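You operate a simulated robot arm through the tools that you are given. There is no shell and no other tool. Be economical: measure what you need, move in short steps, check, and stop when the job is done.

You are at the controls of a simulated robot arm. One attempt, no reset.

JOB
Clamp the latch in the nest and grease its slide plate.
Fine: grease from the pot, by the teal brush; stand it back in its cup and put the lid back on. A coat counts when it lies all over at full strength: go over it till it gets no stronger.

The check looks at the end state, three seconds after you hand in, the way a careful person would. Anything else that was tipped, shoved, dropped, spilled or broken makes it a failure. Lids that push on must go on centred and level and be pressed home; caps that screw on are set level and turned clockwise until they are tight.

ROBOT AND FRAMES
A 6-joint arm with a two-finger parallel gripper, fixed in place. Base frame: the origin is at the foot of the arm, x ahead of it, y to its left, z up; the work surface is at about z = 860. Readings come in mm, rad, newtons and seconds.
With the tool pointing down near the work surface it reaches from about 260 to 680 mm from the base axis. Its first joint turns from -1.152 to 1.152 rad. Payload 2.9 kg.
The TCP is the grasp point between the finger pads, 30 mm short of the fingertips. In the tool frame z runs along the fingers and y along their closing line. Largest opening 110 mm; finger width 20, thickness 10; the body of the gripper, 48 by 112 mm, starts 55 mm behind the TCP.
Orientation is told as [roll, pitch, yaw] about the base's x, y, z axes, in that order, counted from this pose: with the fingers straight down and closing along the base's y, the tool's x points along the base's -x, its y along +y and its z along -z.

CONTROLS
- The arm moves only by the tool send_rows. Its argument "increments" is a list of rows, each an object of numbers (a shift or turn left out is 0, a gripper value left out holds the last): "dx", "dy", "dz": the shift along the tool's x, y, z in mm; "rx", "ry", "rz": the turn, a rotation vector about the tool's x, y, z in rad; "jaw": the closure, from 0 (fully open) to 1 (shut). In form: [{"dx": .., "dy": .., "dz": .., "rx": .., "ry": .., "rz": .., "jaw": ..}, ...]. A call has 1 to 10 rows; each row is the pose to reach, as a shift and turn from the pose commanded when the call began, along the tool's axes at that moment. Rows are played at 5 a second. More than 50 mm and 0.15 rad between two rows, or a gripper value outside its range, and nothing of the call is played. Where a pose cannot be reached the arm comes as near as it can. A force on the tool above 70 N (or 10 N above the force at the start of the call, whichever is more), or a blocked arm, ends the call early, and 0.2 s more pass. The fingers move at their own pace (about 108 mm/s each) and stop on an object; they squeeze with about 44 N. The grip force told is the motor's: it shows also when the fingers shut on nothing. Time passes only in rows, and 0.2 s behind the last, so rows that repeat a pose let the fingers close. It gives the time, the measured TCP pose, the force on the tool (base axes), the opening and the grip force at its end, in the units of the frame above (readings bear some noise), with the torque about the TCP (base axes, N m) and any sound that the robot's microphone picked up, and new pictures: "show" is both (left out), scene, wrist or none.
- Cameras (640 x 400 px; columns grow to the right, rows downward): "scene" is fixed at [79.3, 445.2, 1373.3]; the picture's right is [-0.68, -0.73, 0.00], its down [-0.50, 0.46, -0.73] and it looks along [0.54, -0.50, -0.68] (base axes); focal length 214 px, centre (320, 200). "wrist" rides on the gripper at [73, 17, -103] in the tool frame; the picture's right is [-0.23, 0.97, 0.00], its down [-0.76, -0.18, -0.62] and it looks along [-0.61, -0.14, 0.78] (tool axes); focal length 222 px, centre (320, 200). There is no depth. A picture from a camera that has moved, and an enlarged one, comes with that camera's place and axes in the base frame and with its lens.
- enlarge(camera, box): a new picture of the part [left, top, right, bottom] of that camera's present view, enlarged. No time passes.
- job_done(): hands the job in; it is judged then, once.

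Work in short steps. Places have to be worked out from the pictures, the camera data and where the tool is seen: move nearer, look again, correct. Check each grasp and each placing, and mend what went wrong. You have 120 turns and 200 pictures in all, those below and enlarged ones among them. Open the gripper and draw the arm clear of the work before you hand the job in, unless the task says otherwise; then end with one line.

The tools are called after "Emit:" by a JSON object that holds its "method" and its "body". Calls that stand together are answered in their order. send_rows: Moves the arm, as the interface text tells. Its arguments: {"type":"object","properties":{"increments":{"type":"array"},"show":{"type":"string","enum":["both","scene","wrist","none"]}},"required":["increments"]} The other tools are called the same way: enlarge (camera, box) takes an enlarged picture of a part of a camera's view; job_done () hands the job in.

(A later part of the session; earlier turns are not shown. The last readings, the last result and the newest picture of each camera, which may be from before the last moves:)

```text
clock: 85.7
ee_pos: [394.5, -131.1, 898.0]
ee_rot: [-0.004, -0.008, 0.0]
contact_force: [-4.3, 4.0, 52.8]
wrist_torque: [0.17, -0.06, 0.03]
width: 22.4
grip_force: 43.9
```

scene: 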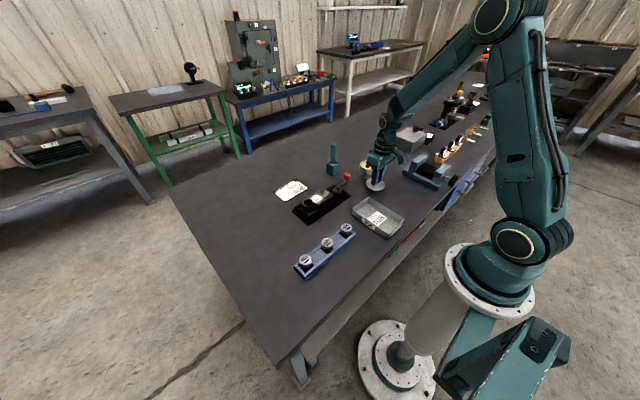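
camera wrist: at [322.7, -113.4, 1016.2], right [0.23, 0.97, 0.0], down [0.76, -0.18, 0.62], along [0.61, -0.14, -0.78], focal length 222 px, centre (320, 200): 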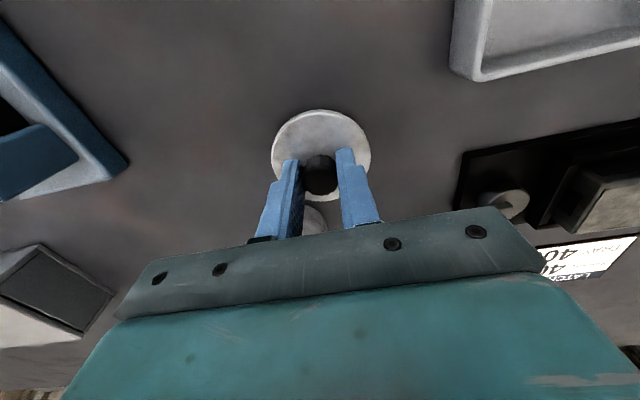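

Contact found at TCP ≈900. I back off the pressure, release and rise.

Emit:
{"method": "send_rows", "body": {"increments": [{"dz": -4.5}, {"dz": -4.5, "jaw": 0.7}, {"dz": -4.5, "jaw": 0.6}, {"dz": -40, "jaw": 0.6}, {"dz": -85}, {"dz": -130}], "show": "wrist"}}

Emit:
{"method": "enlarge", "body": {"camera": "scene", "box": [310, 130, 430, 205]}}

```text
clock: 87.1
ee_pos: [394.3, -128.7, 1025.5]
ee_rot: [0.002, 0.004, -0.002]
contact_force: [-0.6, 0.0, 0.2]
wrist_torque: [-0.03, -0.03, 0.01]
width: 43.8
grip_force: 0.0
camera wrist: at [321.8, -112.1, 1129.3], right [0.23, 0.97, 0.0], down [0.76, -0.18, 0.62], along [0.61, -0.14, -0.78], focal length 222 px, centre (320, 200)
```

wrist: 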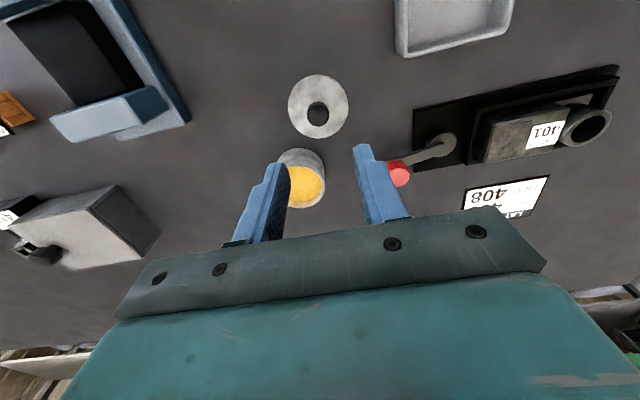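

```text
5.33 times, centred on (370, 168) of scene
camera zoom: at [79.3, 445.2, 1373.3], right [-0.68, -0.73, 0.0], down [-0.5, 0.46, -0.73], along [0.54, -0.5, -0.68], focal length 1144 px, centre (53, 373)
```

zoom: 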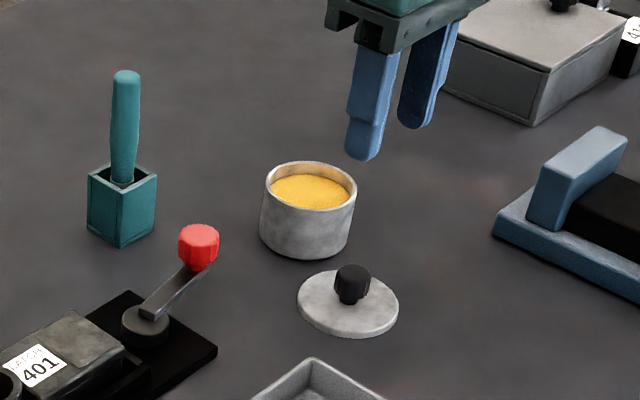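

Lid rests flat. Now I move toward the brush for a closer look.

Emit:
{"method": "send_rows", "body": {"increments": [{"dx": -38, "dy": 13, "dz": -30}, {"dx": -76, "dy": 26, "dz": -35}, {"dx": -114, "dy": 39, "dz": -35}, {"dx": -151, "dy": 51, "dz": -35}], "show": "wrist"}}

Emit:
{"method": "enlarge", "body": {"camera": "wrist", "box": [260, 60, 400, 180]}}

Emit:
{"method": "enlarge", "body": {"camera": "scene", "box": [315, 135, 355, 180]}}

```text
refused: row 1 steps farther than a row can; nothing moved
```

```text
3.33 times, centred on (330, 120) of wrist
camera zoom: at [321.8, -112.1, 1129.3], right [0.23, 0.97, 0.0], down [0.76, -0.18, 0.62], along [0.61, -0.14, -0.78], focal length 740 px, centre (287, 467)
```

zoom: 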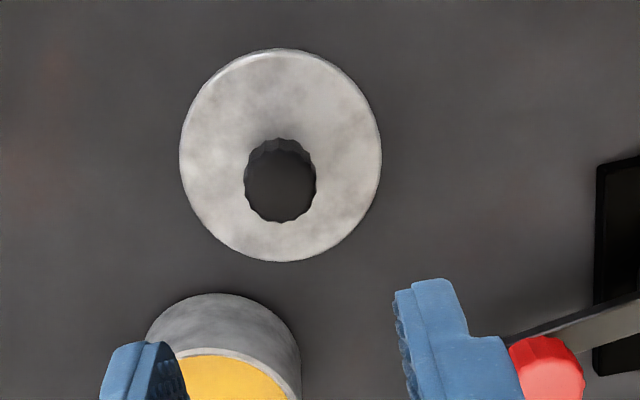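

```text
8.89 times, centred on (335, 158) of scene
camera zoom: at [79.3, 445.2, 1373.3], right [-0.68, -0.73, 0.0], down [-0.5, 0.46, -0.73], along [0.54, -0.5, -0.68], focal length 1906 px, centre (187, 578)
```

zoom: 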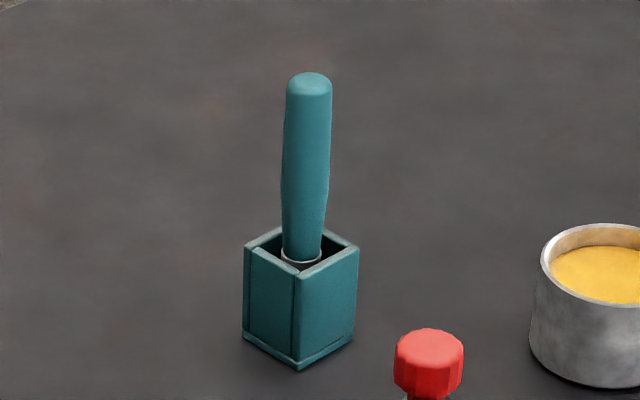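

Step too large; I resend with smaller rows.

Emit:
{"method": "send_rows", "body": {"increments": [{"dx": -30, "dy": 10, "dz": -20}, {"dx": -65, "dy": 22, "dz": -35}, {"dx": -105, "dy": 36, "dz": -35}, {"dx": -145, "dy": 50, "dz": -35}, {"dx": -151, "dy": 51, "dz": -35}], "show": "wrist"}}

Emit:
{"method": "enlarge", "body": {"camera": "wrist", "box": [260, 80, 400, 200]}}

```text
clock: 88.3
ee_pos: [546.4, -77.5, 1058.8]
ee_rot: [-0.001, 0.002, -0.002]
contact_force: [0.1, -0.4, 0.6]
wrist_torque: [0.01, 0.0, 0.02]
width: 43.9
grip_force: 0.0
camera wrist: at [473.9, -61.5, 1163.4], right [0.23, 0.97, 0.0], down [0.76, -0.18, 0.62], along [0.61, -0.14, -0.78], focal length 222 px, centre (320, 200)
```

wrist: 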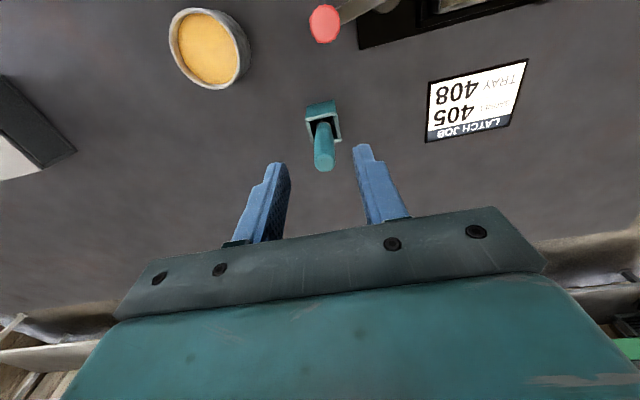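

```text
3.33 times, centred on (330, 140) of wrist
camera zoom: at [473.9, -61.5, 1163.4], right [0.23, 0.97, 0.0], down [0.76, -0.18, 0.62], along [0.61, -0.14, -0.78], focal length 740 px, centre (287, 400)
```

zoom: 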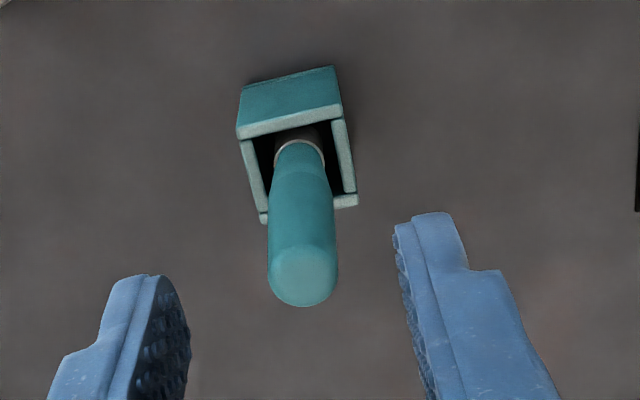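

The brush handle stands vertical at (569.5,−78.5), top ≈988. I align above, lower to grasp height z≈955.

Emit:
{"method": "send_rows", "body": {"increments": [{"dx": -23.5, "dy": -1}, {"dx": -23.5, "dy": -1, "dz": 35}, {"dx": -23.5, "dy": -1, "dz": 70}], "show": "both"}}

Emit:
{"method": "enlarge", "body": {"camera": "scene", "box": [310, 120, 370, 180]}}

```text
clock: 89.1
ee_pos: [569.6, -81.2, 989.2]
ee_rot: [-0.001, 0.001, -0.003]
contact_force: [0.1, 0.1, 0.4]
wrist_torque: [-0.02, -0.03, 0.04]
width: 44.1
grip_force: 0.1
camera wrist: at [497.4, -64.0, 1093.0], right [0.23, 0.97, 0.0], down [0.76, -0.18, 0.62], along [0.61, -0.14, -0.78], focal length 222 px, centre (320, 200)
```

scene: 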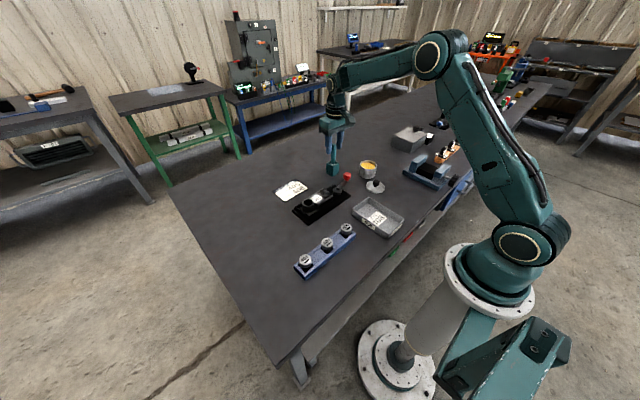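
wrist: 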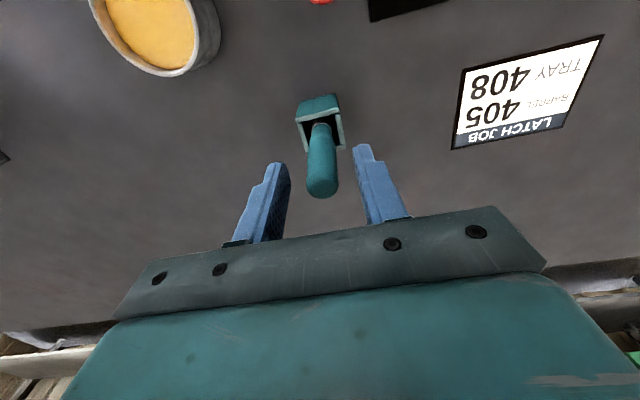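

```text
6.67 times, centred on (340, 150) of scene
camera zoom: at [79.3, 445.2, 1373.3], right [-0.68, -0.73, 0.0], down [-0.5, 0.46, -0.73], along [0.54, -0.5, -0.68], focal length 1430 px, centre (187, 533)
```

zoom: 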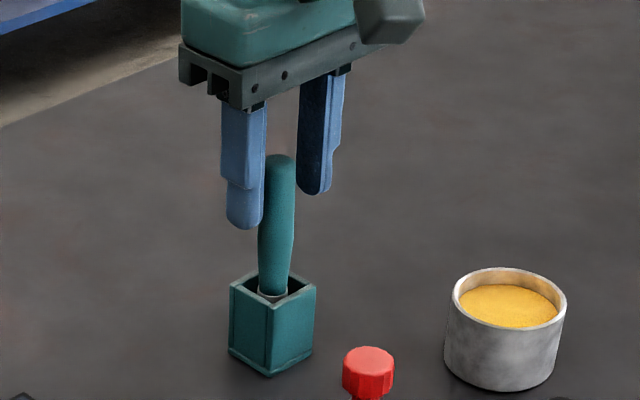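

Handle is between the fingers. I lower to 955 and close.

Emit:
{"method": "send_rows", "body": {"increments": [{"dz": 18}, {"dz": 34}, {"dz": 34, "jaw": 0.9}, {"dz": 34, "jaw": 0.9}], "show": "wrist"}}

```text
clock: 90.1
ee_pos: [569.9, -81.5, 955.3]
ee_rot: [0.0, 0.002, 0.0]
contact_force: [-0.2, -0.1, -0.5]
wrist_torque: [0.0, 0.03, 0.0]
width: 18.2
grip_force: 44.1
camera wrist: at [497.2, -64.3, 1059.4], right [0.23, 0.97, 0.0], down [0.76, -0.18, 0.62], along [0.61, -0.14, -0.78], focal length 222 px, centre (320, 200)
```

wrist: 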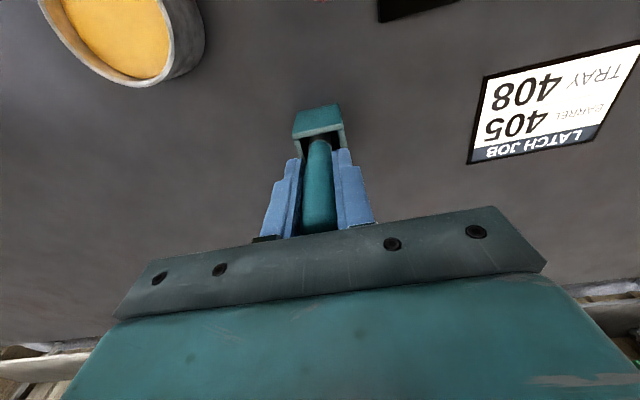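

Gripped (18 mm), at commanded ≈(570,−79.5,955). I lift straight up by 80 mm, checking for the cup not coming along.

Emit:
{"method": "send_rows", "body": {"increments": [{"dz": -5}, {"dz": -15}, {"dz": -45}, {"dz": -85}], "show": "wrist"}}

Emit:
{"method": "enlarge", "body": {"camera": "scene", "box": [310, 110, 370, 180]}}

```text
clock: 91.1
ee_pos: [570.5, -79.0, 1041.0]
ee_rot: [-0.002, 0.0, -0.001]
contact_force: [-0.2, -0.1, 0.1]
wrist_torque: [0.0, 0.02, -0.01]
width: 18.0
grip_force: 43.9
camera wrist: at [497.7, -62.3, 1144.2], right [0.23, 0.97, 0.0], down [0.76, -0.18, 0.62], along [0.61, -0.14, -0.78], focal length 222 px, centre (320, 200)
```

wrist: 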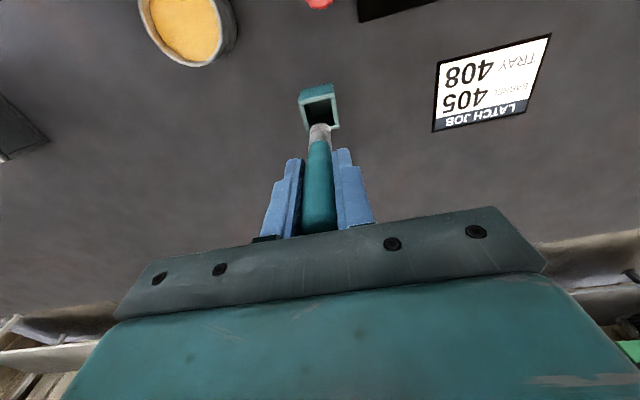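

```text
5.71 times, centred on (340, 145) of scene
camera zoom: at [79.3, 445.2, 1373.3], right [-0.68, -0.73, 0.0], down [-0.5, 0.46, -0.73], along [0.54, -0.5, -0.68], focal length 1226 px, centre (206, 514)
```

zoom: 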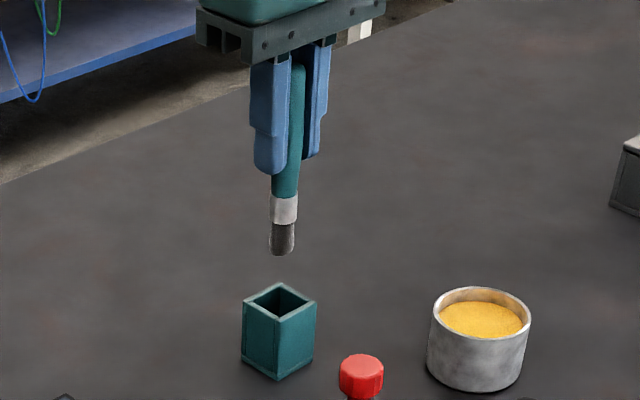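

The brush is out; its tip is ≈93 mm below the TCP. I carry it over the pot (467,−173), then look.

Emit:
{"method": "send_rows", "body": {"increments": [{"dx": 30, "dy": -27}, {"dx": 60, "dy": -55}, {"dx": 90, "dy": -82}, {"dx": 103, "dy": -94}], "show": "wrist"}}

Emit:
{"method": "enlarge", "body": {"camera": "scene", "box": [340, 120, 400, 185]}}

```text
clock: 92.1
ee_pos: [464.9, -175.1, 1040.9]
ee_rot: [0.001, 0.0, 0.0]
contact_force: [-0.2, 0.7, -0.6]
wrist_torque: [0.0, -0.01, 0.0]
width: 17.7
grip_force: 43.8
camera wrist: at [391.9, -157.6, 1145.1], right [0.23, 0.97, 0.0], down [0.76, -0.18, 0.62], along [0.61, -0.14, -0.78], focal length 222 px, centre (320, 200)
```

wrist: 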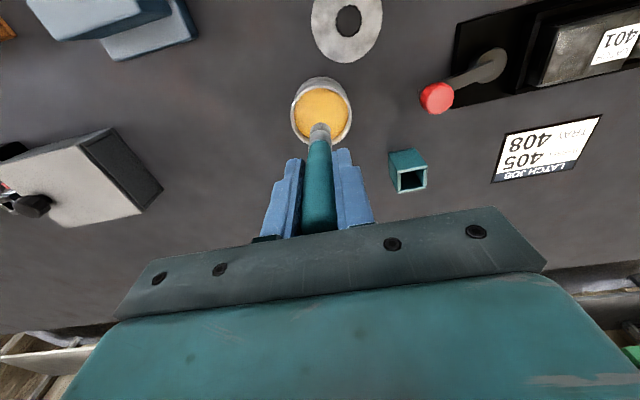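

```text
6.15 times, centred on (370, 152) of scene
camera zoom: at [79.3, 445.2, 1373.3], right [-0.68, -0.73, 0.0], down [-0.5, 0.46, -0.73], along [0.54, -0.5, -0.68], focal length 1320 px, centre (12, 492)
```

zoom: 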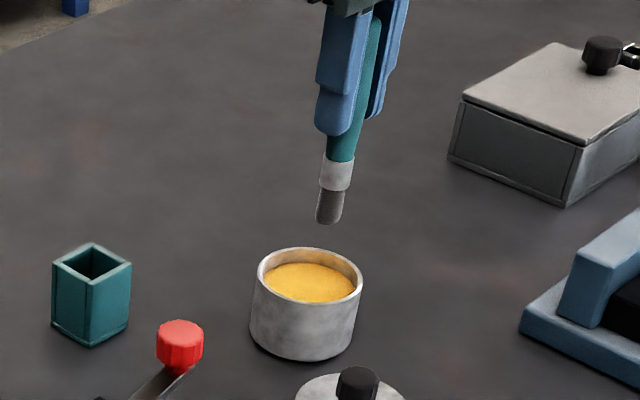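

Brush tip is over the grease centre. I dip ~11 mm below the surface and stir slightly.

Emit:
{"method": "send_rows", "body": {"increments": [{"dz": 30}, {"dz": 50}, {"dz": 59}, {"dz": 59, "dx": 5}, {"dz": 59, "dx": -5}, {"dz": 59}], "show": "none"}}

Emit:
{"method": "enlarge", "body": {"camera": "scene", "box": [340, 120, 400, 185]}}

Emit:
{"method": "send_rows", "body": {"increments": [{"dz": -20}, {"dz": -59}], "show": "none"}}

Emit:
{"method": "enlarge", "body": {"camera": "scene", "box": [340, 120, 400, 185]}}

```text
clock: 93.5
ee_pos: [466.7, -175.9, 982.9]
ee_rot: [-0.003, -0.006, -0.005]
contact_force: [5.3, -9.0, 23.2]
wrist_torque: [-0.81, -0.51, 0.0]
width: 17.8
grip_force: 44.2
```

```text
6.15 times, centred on (370, 152) of scene
camera zoom: at [79.1, 445.1, 1373.4], right [-0.68, -0.73, 0.0], down [-0.5, 0.46, -0.73], along [0.54, -0.5, -0.68], focal length 1320 px, centre (12, 492)
```

zoom: 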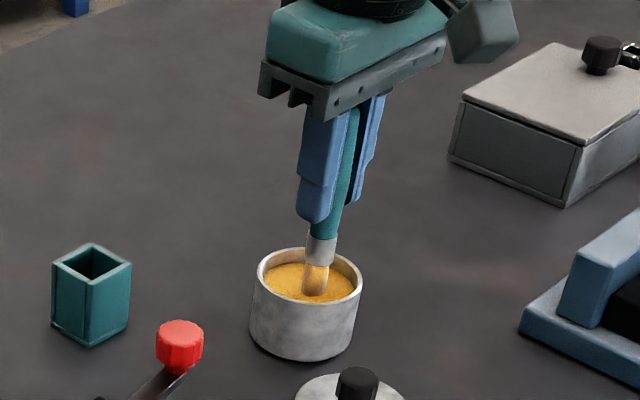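

```text
clock: 94.1
ee_pos: [465.1, -174.2, 1041.1]
ee_rot: [0.002, 0.002, 0.0]
contact_force: [0.3, 0.0, -0.6]
wrist_torque: [-0.01, 0.02, 0.03]
width: 18.3
grip_force: 43.7
```

```text
6.15 times, centred on (370, 152) of scene
camera zoom: at [79.3, 445.2, 1373.3], right [-0.68, -0.73, 0.0], down [-0.5, 0.46, -0.73], along [0.54, -0.5, -0.68], focal length 1320 px, centre (12, 492)
```

zoom: 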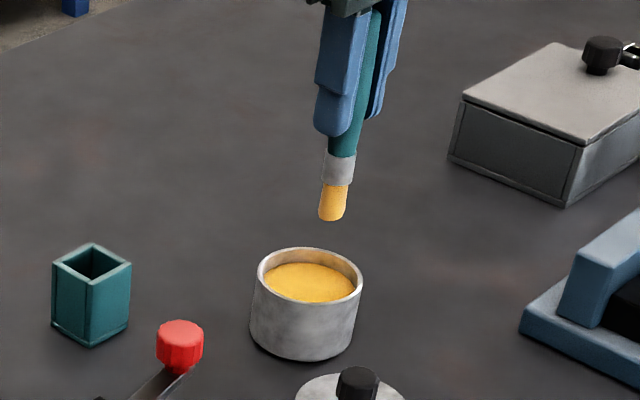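

Bristles are loaded yellow (surface touched with 23 N). I carry the brush over the slide plate and look from the wrist camera.

Emit:
{"method": "send_rows", "body": {"increments": [{"dy": 40}, {"dy": 80}, {"dy": 120}, {"dy": 160}, {"dy": 200}, {"dy": 237, "dx": 2}], "show": "wrist"}}

Emit:
{"method": "enlarge", "body": {"camera": "wrist", "box": [250, 60, 410, 180]}}

Emit:
{"method": "enlarge", "body": {"camera": "scene", "box": [290, 150, 360, 215]}}

```text
clock: 95.5
ee_pos: [464.6, 63.0, 1041.7]
ee_rot: [0.0, 0.002, -0.004]
contact_force: [-0.2, -1.1, 0.2]
wrist_torque: [0.0, 0.01, 0.01]
width: 18.0
grip_force: 44.1
camera wrist: at [392.1, 80.7, 1144.6], right [0.23, 0.97, 0.0], down [0.76, -0.18, 0.62], along [0.61, -0.14, -0.78], focal length 222 px, centre (320, 200)
```

wrist: 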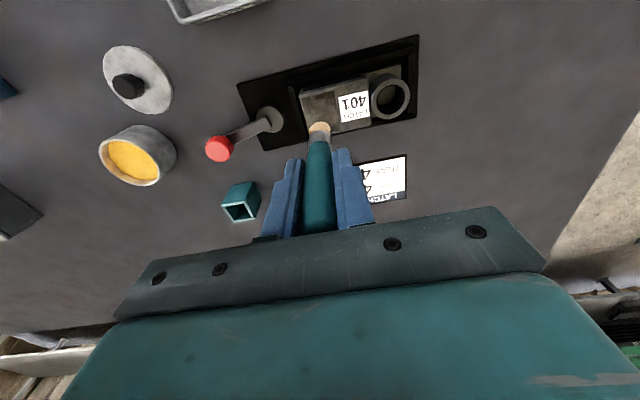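

```text
3.33 times, centred on (330, 120) of wrist
camera zoom: at [392.1, 80.7, 1144.6], right [0.23, 0.97, 0.0], down [0.76, -0.18, 0.62], along [0.61, -0.14, -0.78], focal length 740 px, centre (287, 467)
```

zoom: 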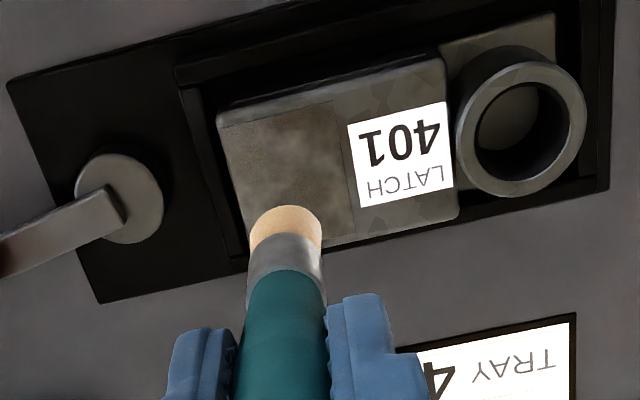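

```text
6.15 times, centred on (325, 182) of scene
camera zoom: at [79.3, 445.2, 1373.3], right [-0.68, -0.73, 0.0], down [-0.5, 0.46, -0.73], along [0.54, -0.5, -0.68], focal length 1320 px, centre (289, 308)
```

zoom: 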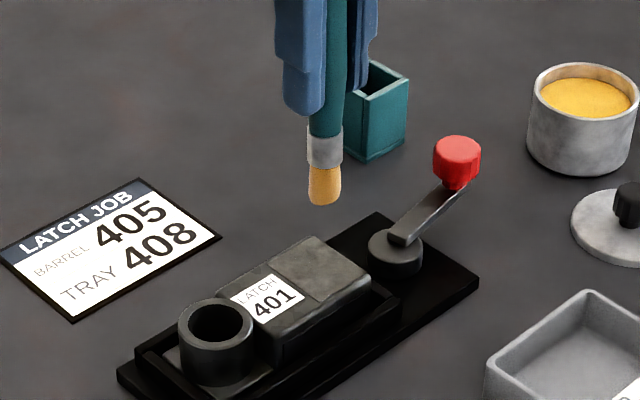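

Plate now ≈ x 448–490, y 46–83. I lower at its centre to find the touch height (expected TCP ≈987).

Emit:
{"method": "send_rows", "body": {"increments": [{"dx": -4, "dy": 1, "dz": 25}, {"dx": -4, "dy": 1, "dz": 45}, {"dx": -4, "dy": 1, "dz": 51}], "show": "none"}}

Emit:
{"method": "send_rows", "body": {"increments": [{"dz": 1}, {"dz": 2}], "show": "wrist"}}

Emit:
{"method": "enlarge", "body": {"camera": "scene", "box": [290, 150, 360, 215]}}

```text
clock: 96.3
ee_pos: [468.1, 64.7, 990.5]
ee_rot: [0.001, -0.003, -0.002]
contact_force: [-0.2, 0.7, 5.8]
wrist_torque: [0.31, 0.04, 0.01]
width: 18.2
grip_force: 43.6
```

```text
clock: 96.9
ee_pos: [468.3, 64.5, 989.7]
ee_rot: [0.0, -0.003, 0.003]
contact_force: [-1.6, 0.4, 17.7]
wrist_torque: [-0.32, 0.08, 0.01]
width: 18.1
grip_force: 43.8
camera wrist: at [395.6, 81.3, 1092.3], right [0.23, 0.97, 0.0], down [0.76, -0.18, 0.62], along [0.61, -0.14, -0.78], focal length 222 px, centre (320, 200)
```

wrist: 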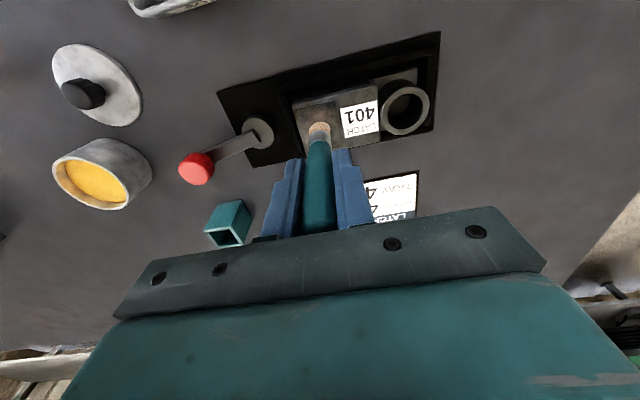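

```text
6.15 times, centred on (325, 182) of scene
camera zoom: at [79.0, 445.2, 1373.3], right [-0.68, -0.73, 0.0], down [-0.5, 0.46, -0.73], along [0.54, -0.5, -0.68], focal length 1320 px, centre (289, 308)
```

zoom: 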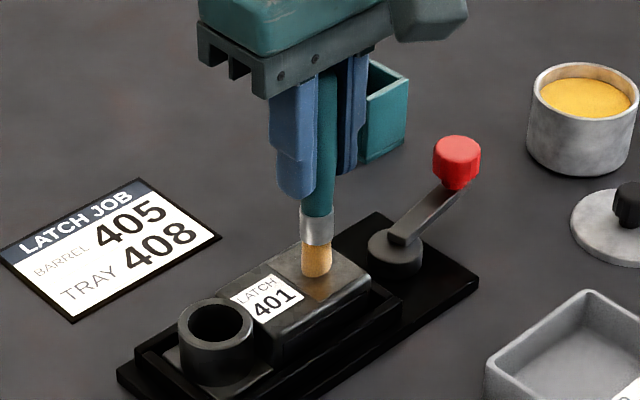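

Contact at TCP ≈990 and grease marks the plate. I ease to a light pressure and make a first stroke along x, then check that the latch hasn't moved.

Emit:
{"method": "send_rows", "body": {"increments": [{"dz": -1}, {"dz": -1, "dx": -7}, {"dz": -1, "dx": -14}, {"dz": -1, "dx": -7}, {"dz": -1, "dx": 0}, {"dz": -1, "dx": 7}, {"dz": -1, "dx": 14}], "show": "wrist"}}

Emit:
{"method": "enlarge", "body": {"camera": "scene", "box": [290, 150, 360, 215]}}

Emit:
{"method": "enlarge", "body": {"camera": "wrist", "box": [250, 50, 410, 170]}}

```text
clock: 98.5
ee_pos: [452.3, 63.5, 989.9]
ee_rot: [0.0, 0.001, -0.001]
contact_force: [-0.5, 0.5, -0.5]
wrist_torque: [-0.01, 0.03, 0.0]
width: 18.0
grip_force: 43.3
camera wrist: at [381.1, 80.3, 1092.8], right [0.23, 0.97, 0.0], down [0.76, -0.18, 0.62], along [0.6, -0.14, -0.78], focal length 222 px, centre (320, 200)
```

wrist: 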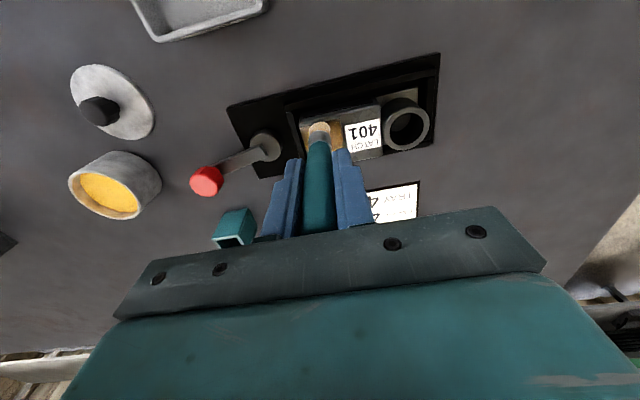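

```text
6.15 times, centred on (325, 182) of scene
camera zoom: at [79.3, 445.2, 1373.3], right [-0.68, -0.73, 0.0], down [-0.5, 0.46, -0.73], along [0.54, -0.5, -0.68], focal length 1320 px, centre (289, 308)
```

zoom: 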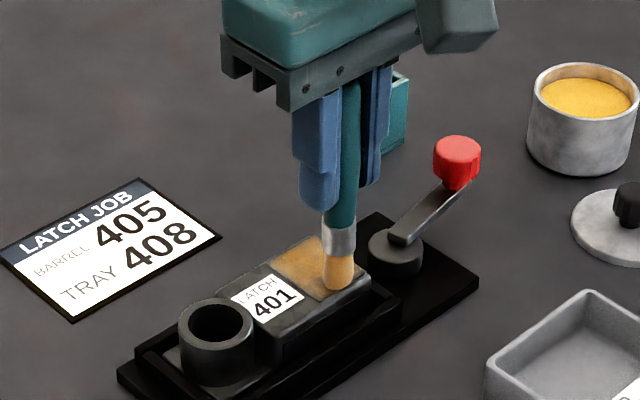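

```text
3.33 times, centred on (330, 110) of wrist
camera zoom: at [381.1, 80.3, 1092.8], right [0.23, 0.97, 0.0], down [0.76, -0.18, 0.62], along [0.6, -0.14, -0.78], focal length 740 px, centre (287, 500)
```

zoom: 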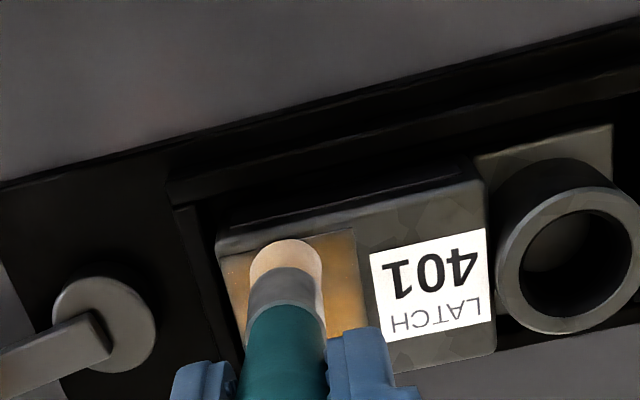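

The latch stayed put and the plate tints. I raster over the plate at three y-lines with slightly more pressure.

Emit:
{"method": "send_rows", "body": {"increments": [{"dz": 0.8, "dy": -6}, {"dz": 0.8, "dy": -10}, {"dz": 0.8, "dy": -10, "dx": -10}, {"dz": 0.8, "dy": -10, "dx": -20}, {"dz": 0.8, "dy": -10, "dx": -30}, {"dz": 0.8, "dy": 0, "dx": -30}, {"dz": 0.8, "dy": 0, "dx": -20}, {"dz": 0.8, "dy": 0, "dx": -10}, {"dz": 0.8, "dy": 0, "dx": 0}, {"dz": 0.8, "dy": 10, "dx": 0}], "show": "none"}}

Emit:
{"method": "send_rows", "body": {"increments": [{"dx": -10}, {"dx": -20}, {"dx": -30}, {"dx": -30, "dy": -5}, {"dx": -20, "dy": -5}, {"dx": -10, "dy": -5}, {"dx": 0, "dy": -5}], "show": "none"}}

Emit:
{"method": "send_rows", "body": {"increments": [{"dz": -30}, {"dz": -50, "dx": -20}, {"dz": -50, "dx": -60}], "show": "wrist"}}

Emit:
{"method": "enlarge", "body": {"camera": "wrist", "box": [250, 20, 410, 140]}}

Emit:
{"method": "enlarge", "body": {"camera": "scene", "box": [290, 150, 360, 215]}}

```text
clock: 100.7
ee_pos: [454.0, 73.1, 988.5]
ee_rot: [0.001, -0.001, -0.002]
contact_force: [-0.5, 0.2, 0.0]
wrist_torque: [-0.03, 0.03, -0.04]
width: 18.2
grip_force: 44.0
```

```text
clock: 102.3
ee_pos: [452.9, 68.0, 988.7]
ee_rot: [-0.001, 0.001, -0.002]
contact_force: [1.0, -1.1, 1.0]
wrist_torque: [-0.11, -0.01, -0.02]
width: 18.1
grip_force: 44.2
```

```text
clock: 103.1
ee_pos: [515.2, 68.0, 1038.2]
ee_rot: [0.0, 0.001, -0.001]
contact_force: [-0.1, -1.2, -1.2]
wrist_torque: [-0.01, 0.01, -0.02]
width: 18.0
grip_force: 44.2
camera wrist: at [442.3, 85.5, 1142.5], right [0.23, 0.97, 0.0], down [0.76, -0.18, 0.62], along [0.61, -0.14, -0.78], focal length 222 px, centre (320, 200)
```

wrist: 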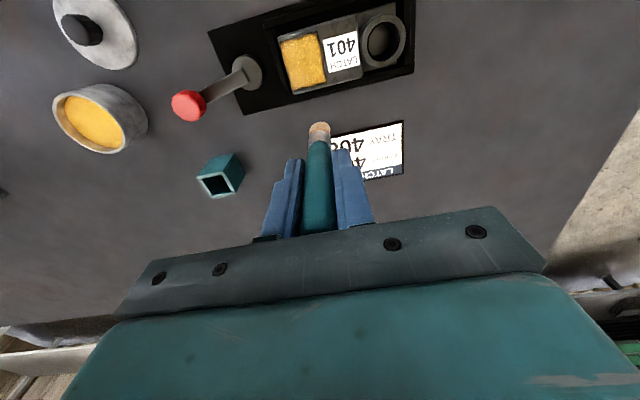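

```text
3.33 times, centred on (330, 80) of wrist
camera zoom: at [442.3, 85.5, 1142.5], right [0.23, 0.97, 0.0], down [0.76, -0.18, 0.62], along [0.61, -0.14, -0.78], focal length 740 px, centre (287, 600)
```

zoom: 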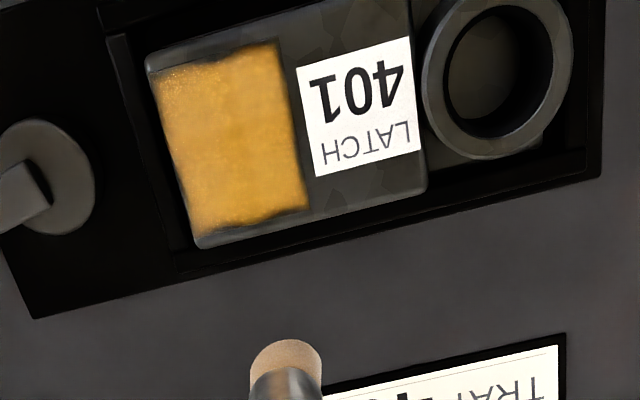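

```text
6.15 times, centred on (325, 182) of scene
camera zoom: at [79.2, 445.2, 1373.3], right [-0.68, -0.73, 0.0], down [-0.5, 0.46, -0.73], along [0.54, -0.5, -0.68], focal length 1320 px, centre (289, 308)
```

zoom: 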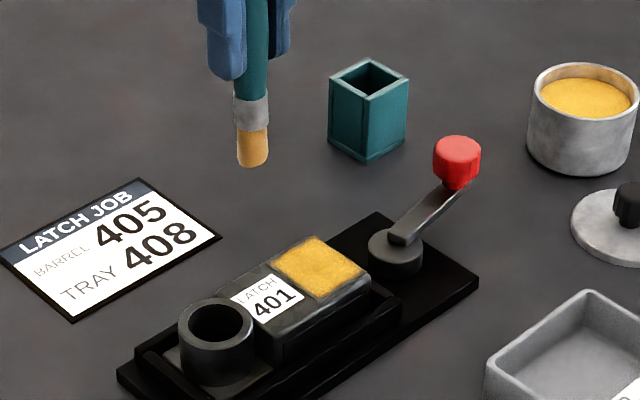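

The coat is strong in the middle but ragged at the x-edges; the brush looks spent. I reload from the pot.

Emit:
{"method": "send_rows", "body": {"increments": [{"dx": 8, "dy": -40, "dz": -3}, {"dx": 16, "dy": -80, "dz": -3}, {"dx": 24, "dy": -120, "dz": -3}, {"dx": 32, "dy": -160, "dz": -3}, {"dx": 40, "dy": -200, "dz": -3}, {"dx": 48, "dy": -241, "dz": -3}, {"dx": 48, "dy": -241, "dz": 30}, {"dx": 48, "dy": -241, "dz": 50}, {"dx": 48, "dy": -241, "dz": 56}, {"dx": 44, "dy": -241, "dz": 56}], "show": "none"}}

Emit:
{"method": "send_rows", "body": {"increments": [{"dx": 6}, {"dx": 6, "dz": -25}, {"dx": 6, "dz": -58}], "show": "none"}}

Emit:
{"method": "enlarge", "body": {"camera": "scene", "box": [330, 120, 410, 200]}}

```text
clock: 105.3
ee_pos: [470.1, -173.2, 984.2]
ee_rot: [-0.001, -0.005, -0.004]
contact_force: [-7.9, -0.4, 29.2]
wrist_torque: [0.23, 0.56, -0.04]
width: 17.8
grip_force: 44.1
```

```text
clock: 106.1
ee_pos: [463.1, -171.0, 1038.5]
ee_rot: [0.001, 0.003, 0.0]
contact_force: [0.5, -0.8, 0.1]
wrist_torque: [0.0, -0.03, -0.02]
width: 17.7
grip_force: 44.4
```

```text
5.00 times, centred on (370, 160) of scene
camera zoom: at [79.3, 445.2, 1373.3], right [-0.68, -0.73, 0.0], down [-0.5, 0.46, -0.73], along [0.54, -0.5, -0.68], focal length 1072 px, centre (70, 400)
```

zoom: 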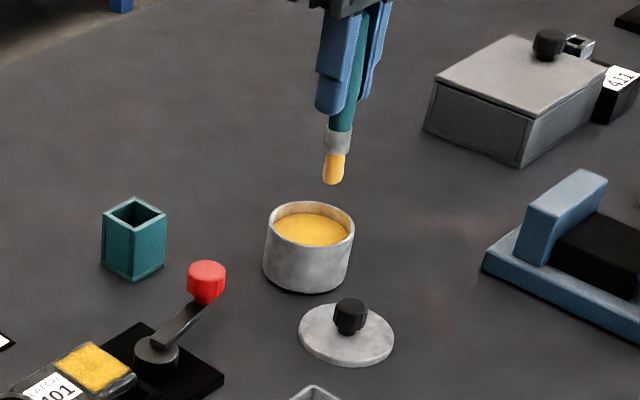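

Reloaded. Back over the plate.

Emit:
{"method": "send_rows", "body": {"increments": [{"dy": 40}, {"dy": 80}, {"dy": 120}, {"dy": 160}, {"dy": 200}, {"dy": 237, "dx": -5}], "show": "none"}}

Emit:
{"method": "send_rows", "body": {"increments": [{"dz": 0}], "show": "none"}}

```text
clock: 107.5
ee_pos: [468.0, 65.0, 1043.1]
ee_rot: [-0.001, 0.002, -0.002]
contact_force: [0.9, 0.2, 0.2]
wrist_torque: [-0.05, 0.0, -0.03]
width: 18.1
grip_force: 44.0
```

```text
clock: 107.9
ee_pos: [470.0, 65.2, 1041.9]
ee_rot: [0.001, 0.002, -0.001]
contact_force: [0.3, 0.1, -0.1]
wrist_torque: [0.01, -0.01, -0.02]
width: 17.9
grip_force: 44.2
```

I lower to light contact and raster the whole plate including its edges.

Emit:
{"method": "send_rows", "body": {"increments": [{"dz": 30}, {"dz": 52}, {"dz": 53, "dx": -9, "dy": -8}, {"dz": 53, "dx": -18, "dy": -16}, {"dz": 53, "dx": -18, "dy": -5}, {"dz": 53, "dx": -18, "dy": 5}, {"dz": 53, "dx": -18, "dy": 14}, {"dz": 53, "dx": -9, "dy": 14}, {"dz": 53, "dx": 0, "dy": 14}, {"dz": 53, "dx": 9, "dy": 14}], "show": "none"}}

Emit:
{"method": "send_rows", "body": {"increments": [{"dx": 9}, {"dx": 9, "dy": -10}, {"dx": 9, "dy": -20}, {"dx": 9, "dy": -30}, {"dx": 0, "dy": -30}, {"dx": -9, "dy": -30}, {"dx": -18, "dy": -30}, {"dx": -18, "dy": -20}, {"dx": -9, "dy": -20}, {"dx": 0, "dy": -20}], "show": "none"}}

Emit:
{"method": "send_rows", "body": {"increments": [{"dx": 9}, {"dx": 9, "dy": 10}, {"dx": 0, "dy": 10}, {"dx": -9, "dy": 10}, {"dx": -18, "dy": 10}, {"dx": -18, "dy": 20}, {"dx": -9, "dy": 20}, {"dx": 0, "dy": 20}, {"dx": 9, "dy": 20}], "show": "none"}}

Emit:
{"method": "send_rows", "body": {"increments": [{"dz": -30}, {"dz": -50, "dx": -30}, {"dz": -50, "dx": -66}], "show": "none"}}

Emit:
{"method": "enlarge", "body": {"camera": "wrist", "box": [260, 20, 380, 110]}}

Emit:
{"method": "enlarge", "body": {"camera": "scene", "box": [300, 165, 360, 215]}}

```text
clock: 110.1
ee_pos: [461.3, 78.5, 986.6]
ee_rot: [-0.002, -0.003, -0.001]
contact_force: [4.9, -0.6, 11.8]
wrist_torque: [0.01, -0.5, -0.02]
width: 18.0
grip_force: 44.2
```

```text
clock: 112.3
ee_pos: [461.2, 57.3, 988.5]
ee_rot: [0.0, -0.001, -0.001]
contact_force: [4.1, -0.4, 8.3]
wrist_torque: [-0.04, -0.38, -0.02]
width: 17.7
grip_force: 44.2
```

```text
clock: 114.3
ee_pos: [450.9, 78.4, 987.8]
ee_rot: [0.001, -0.001, -0.001]
contact_force: [4.3, 1.6, 10.7]
wrist_torque: [0.01, -0.43, -0.02]
width: 17.8
grip_force: 44.1
```

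```text
clock: 115.1
ee_pos: [519.2, 77.4, 1037.6]
ee_rot: [0.0, 0.003, -0.004]
contact_force: [-0.2, -0.2, 0.2]
wrist_torque: [0.03, 0.02, 0.01]
width: 17.8
grip_force: 43.7
```

```text
4.44 times, centred on (320, 65) of wrist
camera zoom: at [446.5, 94.1, 1141.3], right [0.23, 0.97, 0.0], down [0.76, -0.18, 0.62], along [0.61, -0.14, -0.78], focal length 987 px, centre (320, 800)
```

zoom: 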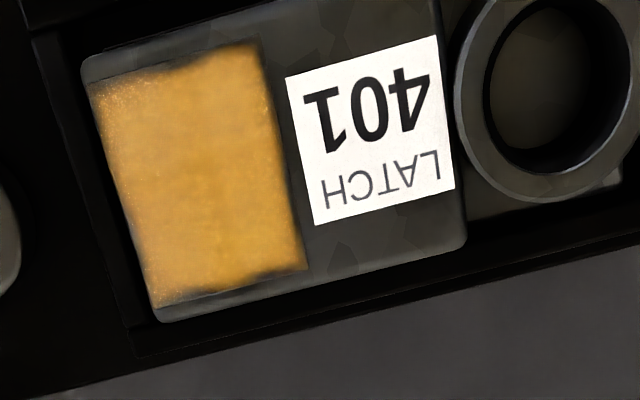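

```text
8.00 times, centred on (330, 190) of scene
camera zoom: at [79.2, 445.2, 1373.3], right [-0.68, -0.73, 0.0], down [-0.5, 0.46, -0.73], along [0.54, -0.5, -0.68], focal length 1716 px, centre (240, 280)
```

zoom: 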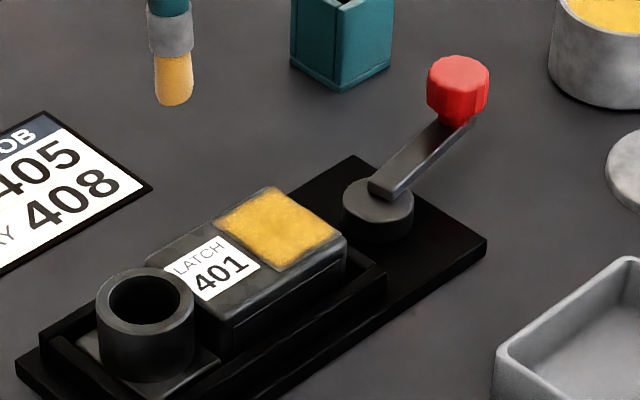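

Nearly full; slightly dark fringes at the two x-edges. I go over those edges (x≈491 and x≈447) and then the middle again.

Emit:
{"method": "send_rows", "body": {"increments": [{"dx": 15}, {"dx": 29, "dy": 2}, {"dx": 29, "dy": 2, "dz": 30}, {"dx": 29, "dy": 2, "dz": 50}, {"dx": 29, "dy": -8, "dz": 50}, {"dx": 29, "dy": -18, "dz": 50}, {"dx": 29, "dy": -29, "dz": 50}, {"dx": 29, "dy": -18, "dz": 50}, {"dx": 29, "dy": -8, "dz": 50}, {"dx": 29, "dy": 2, "dz": 50}], "show": "none"}}

Emit:
{"method": "send_rows", "body": {"increments": [{"dx": 10}, {"dx": 20}, {"dx": 30}, {"dx": 43}, {"dx": 43, "dy": -10}, {"dx": 43, "dy": -20}, {"dx": 43, "dy": -31}, {"dx": 43, "dy": -20}, {"dx": 43, "dy": -10}, {"dx": 43, "dy": 0}], "show": "none"}}

Emit:
{"method": "send_rows", "body": {"increments": [{"dz": -30}, {"dz": -50, "dx": -35}, {"dz": -50, "dx": -70}], "show": "none"}}

Emit:
{"method": "enlarge", "body": {"camera": "wrist", "box": [260, 20, 380, 110]}}

Emit:
{"method": "enlarge", "body": {"camera": "scene", "box": [310, 180, 350, 210]}}

```text
clock: 117.3
ee_pos: [487.6, 79.8, 988.1]
ee_rot: [-0.002, 0.002, -0.002]
contact_force: [0.3, 0.1, 0.9]
wrist_torque: [0.0, 0.02, 0.01]
width: 17.7
grip_force: 44.1
```

```text
clock: 119.5
ee_pos: [445.4, 81.0, 987.2]
ee_rot: [-0.001, 0.002, -0.003]
contact_force: [1.3, -7.9, 19.4]
wrist_torque: [-0.7, -0.14, -0.01]
width: 17.8
grip_force: 44.2
```

```text
clock: 120.3
ee_pos: [516.9, 78.3, 1038.7]
ee_rot: [0.0, 0.001, 0.0]
contact_force: [0.6, -1.2, -0.2]
wrist_torque: [0.02, -0.03, -0.01]
width: 17.6
grip_force: 43.8
```

```text
4.44 times, centred on (320, 65) of wrist
camera zoom: at [444.2, 95.7, 1141.5], right [0.23, 0.97, 0.0], down [0.76, -0.18, 0.62], along [0.61, -0.14, -0.78], focal length 987 px, centre (320, 800)
```

zoom: 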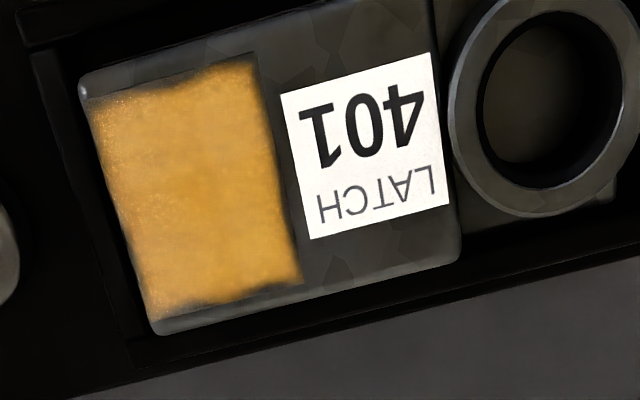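

```text
13.33 times, centred on (330, 195) of scene
camera zoom: at [79.2, 445.2, 1373.3], right [-0.68, -0.73, 0.0], down [-0.5, 0.46, -0.73], along [0.54, -0.5, -0.68], focal length 2860 px, centre (187, 267)
```

zoom: 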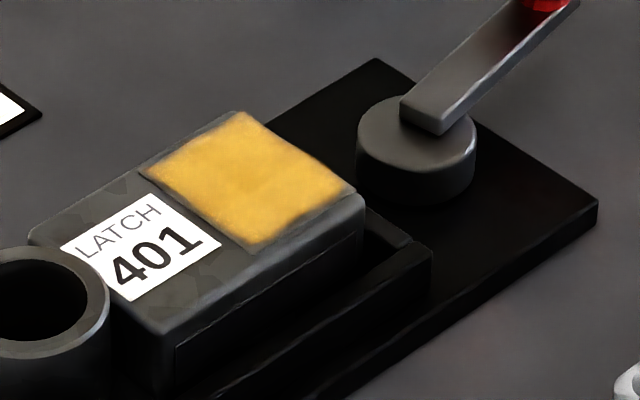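

The coat looks even now. For certainty I reload once more and do a final full pass, to see that it gets no stronger.

Emit:
{"method": "send_rows", "body": {"increments": [{"dx": 8, "dy": -42, "dz": -3}, {"dx": 17, "dy": -84, "dz": -3}, {"dx": 25, "dy": -126, "dz": -3}, {"dx": 34, "dy": -168, "dz": -3}, {"dx": 42, "dy": -210, "dz": -3}, {"dx": 50, "dy": -251, "dz": -3}, {"dx": 50, "dy": -251, "dz": 30}, {"dx": 50, "dy": -251, "dz": 50}, {"dx": 50, "dy": -251, "dz": 55}, {"dx": 47, "dy": -251, "dz": 55}], "show": "none"}}

Emit:
{"method": "send_rows", "body": {"increments": [{"dx": 5}, {"dx": 3, "dz": -25}, {"dx": 3, "dz": -57}], "show": "none"}}

Emit:
{"method": "send_rows", "body": {"increments": [{"dy": 40}, {"dy": 80}, {"dy": 120}, {"dy": 160}, {"dy": 200}, {"dy": 238, "dx": -2}, {"dy": 238, "dx": -2}], "show": "none"}}

```text
clock: 122.5
ee_pos: [466.9, -172.5, 983.7]
ee_rot: [-0.003, 0.0, -0.003]
contact_force: [-4.8, -0.8, 15.8]
wrist_torque: [-0.08, 0.41, 0.0]
width: 17.7
grip_force: 43.5
```

```text
clock: 123.3
ee_pos: [465.0, -170.2, 1040.4]
ee_rot: [0.0, 0.002, -0.002]
contact_force: [-0.2, -0.3, -1.0]
wrist_torque: [-0.01, 0.02, 0.02]
width: 17.6
grip_force: 43.8
```

```text
clock: 124.9
ee_pos: [466.9, 67.2, 1039.8]
ee_rot: [0.001, 0.001, 0.0]
contact_force: [0.6, 0.1, -0.4]
wrist_torque: [0.01, -0.01, 0.01]
width: 17.8
grip_force: 43.9
```

Final raster.

Emit:
{"method": "send_rows", "body": {"increments": [{"dz": 30}, {"dz": 52, "dx": -10, "dy": -9}, {"dz": 53, "dx": -21, "dy": -18}, {"dz": 53, "dx": -21, "dy": -9}, {"dz": 53, "dx": -21, "dy": 0}, {"dz": 53, "dx": -21, "dy": 8}, {"dz": 53, "dx": -21, "dy": 15}, {"dz": 53, "dx": -11, "dy": 15}, {"dz": 53, "dx": -1, "dy": 15}, {"dz": 53, "dx": 9, "dy": 15}], "show": "none"}}

Emit:
{"method": "send_rows", "body": {"increments": [{"dx": 9}, {"dx": 9, "dy": -11}, {"dx": 9, "dy": -22}, {"dx": 9, "dy": -33}, {"dx": -1, "dy": -33}, {"dx": -11, "dy": -33}, {"dx": -21, "dy": -33}, {"dx": -21, "dy": -22}, {"dx": -11, "dy": -22}, {"dx": -1, "dy": -22}], "show": "none"}}

Emit:
{"method": "send_rows", "body": {"increments": [{"dx": 9}, {"dx": 9, "dy": 11}, {"dx": -1, "dy": 11}, {"dx": -11, "dy": 11}, {"dx": -21, "dy": 11}, {"dx": -21, "dy": 22}, {"dx": -11, "dy": 22}, {"dx": -1, "dy": 22}, {"dx": 9, "dy": 22}], "show": "none"}}

Emit:
{"method": "send_rows", "body": {"increments": [{"dz": -30}, {"dz": -50, "dx": -30}, {"dz": -50, "dx": -66}], "show": "none"}}

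Emit:
{"method": "enlarge", "body": {"camera": "wrist", "box": [260, 20, 380, 110]}}

Emit:
{"method": "enlarge", "body": {"camera": "scene", "box": [310, 180, 350, 210]}}

```text
clock: 127.1
ee_pos: [458.2, 81.9, 987.0]
ee_rot: [0.002, -0.002, 0.001]
contact_force: [7.3, 1.9, 18.8]
wrist_torque: [0.04, -0.72, 0.0]
width: 17.6
grip_force: 43.7
```

```text
clock: 129.3
ee_pos: [459.7, 60.5, 985.5]
ee_rot: [0.0, 0.002, -0.001]
contact_force: [2.2, 0.4, 3.9]
wrist_torque: [-0.01, -0.19, 0.01]
width: 17.7
grip_force: 44.0
```

```text
clock: 131.3
ee_pos: [449.2, 83.7, 986.4]
ee_rot: [0.0, 0.001, -0.003]
contact_force: [0.7, 0.0, -0.2]
wrist_torque: [-0.01, -0.01, 0.02]
width: 17.3
grip_force: 44.5
```

```text
clock: 132.1
ee_pos: [514.2, 82.6, 1034.5]
ee_rot: [0.0, 0.002, -0.001]
contact_force: [-0.2, 0.5, -0.5]
wrist_torque: [-0.01, 0.01, 0.01]
width: 17.9
grip_force: 43.8
```

```text
4.44 times, centred on (320, 65) of wrist
camera zoom: at [442.1, 99.6, 1138.3], right [0.23, 0.97, 0.0], down [0.76, -0.18, 0.62], along [0.61, -0.14, -0.78], focal length 987 px, centre (320, 800)
```

zoom: 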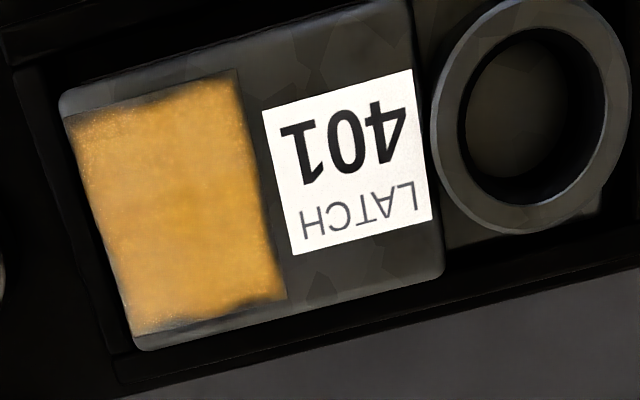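

```text
13.33 times, centred on (330, 195) of scene
camera zoom: at [79.2, 445.2, 1373.3], right [-0.68, -0.73, 0.0], down [-0.5, 0.46, -0.73], along [0.54, -0.5, -0.68], focal length 2860 px, centre (187, 267)
```

zoom: 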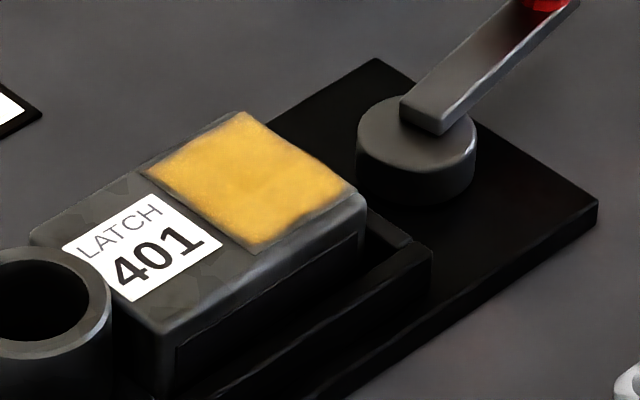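

No change: coat is saturated. Now I return the brush to above its cup (570,−79.5).

Emit:
{"method": "send_rows", "body": {"increments": [{"dx": -14, "dy": -40, "dz": -5}, {"dx": -28, "dy": -80, "dz": -5}, {"dx": -42, "dy": -120, "dz": -5}, {"dx": -54.5, "dy": -161.5, "dz": -5}, {"dx": -54.5, "dy": -161.5, "dz": -5}], "show": "wrist"}}

Emit:
{"method": "enlarge", "body": {"camera": "wrist", "box": [270, 60, 370, 150]}}

Emit:
{"method": "enlarge", "body": {"camera": "scene", "box": [310, 110, 370, 180]}}

```text
clock: 133.3
ee_pos: [570.0, -80.8, 1040.8]
ee_rot: [0.0, 0.002, -0.001]
contact_force: [0.4, -0.2, -0.9]
wrist_torque: [-0.01, 0.01, 0.01]
width: 17.5
grip_force: 44.0
camera wrist: at [497.8, -63.3, 1144.2], right [0.23, 0.97, 0.0], down [0.76, -0.18, 0.62], along [0.61, -0.14, -0.78], focal length 222 px, centre (320, 200)
```

wrist: 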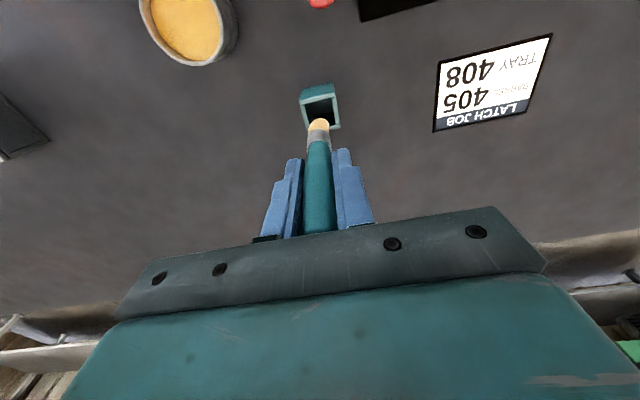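

```text
4.44 times, centred on (320, 105) of wrist
camera zoom: at [497.8, -63.3, 1144.2], right [0.23, 0.97, 0.0], down [0.76, -0.18, 0.62], along [0.61, -0.14, -0.78], focal length 987 px, centre (320, 622)
```

zoom: 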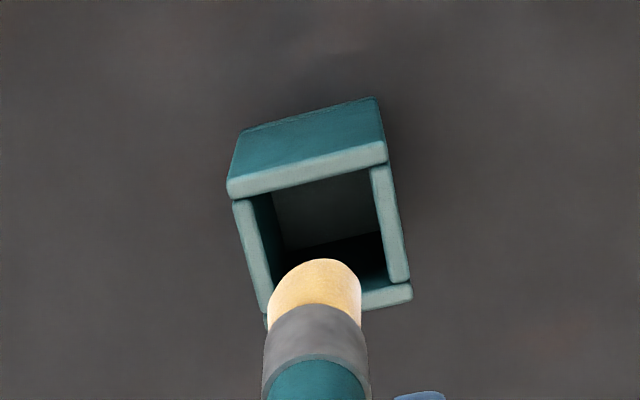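

```text
5.71 times, centred on (340, 145) of scene
camera zoom: at [79.3, 445.2, 1373.3], right [-0.68, -0.73, 0.0], down [-0.5, 0.46, -0.73], along [0.54, -0.5, -0.68], focal length 1226 px, centre (206, 514)
```

zoom: 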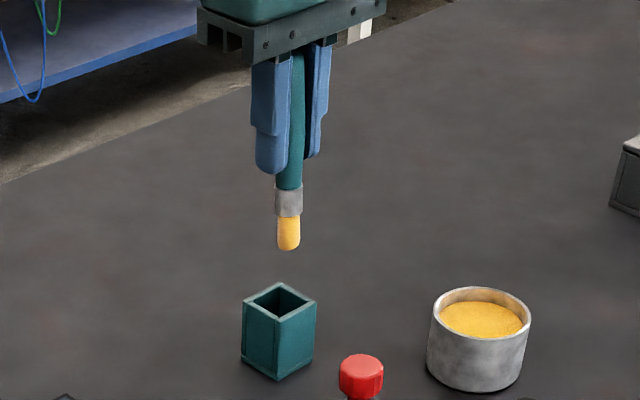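

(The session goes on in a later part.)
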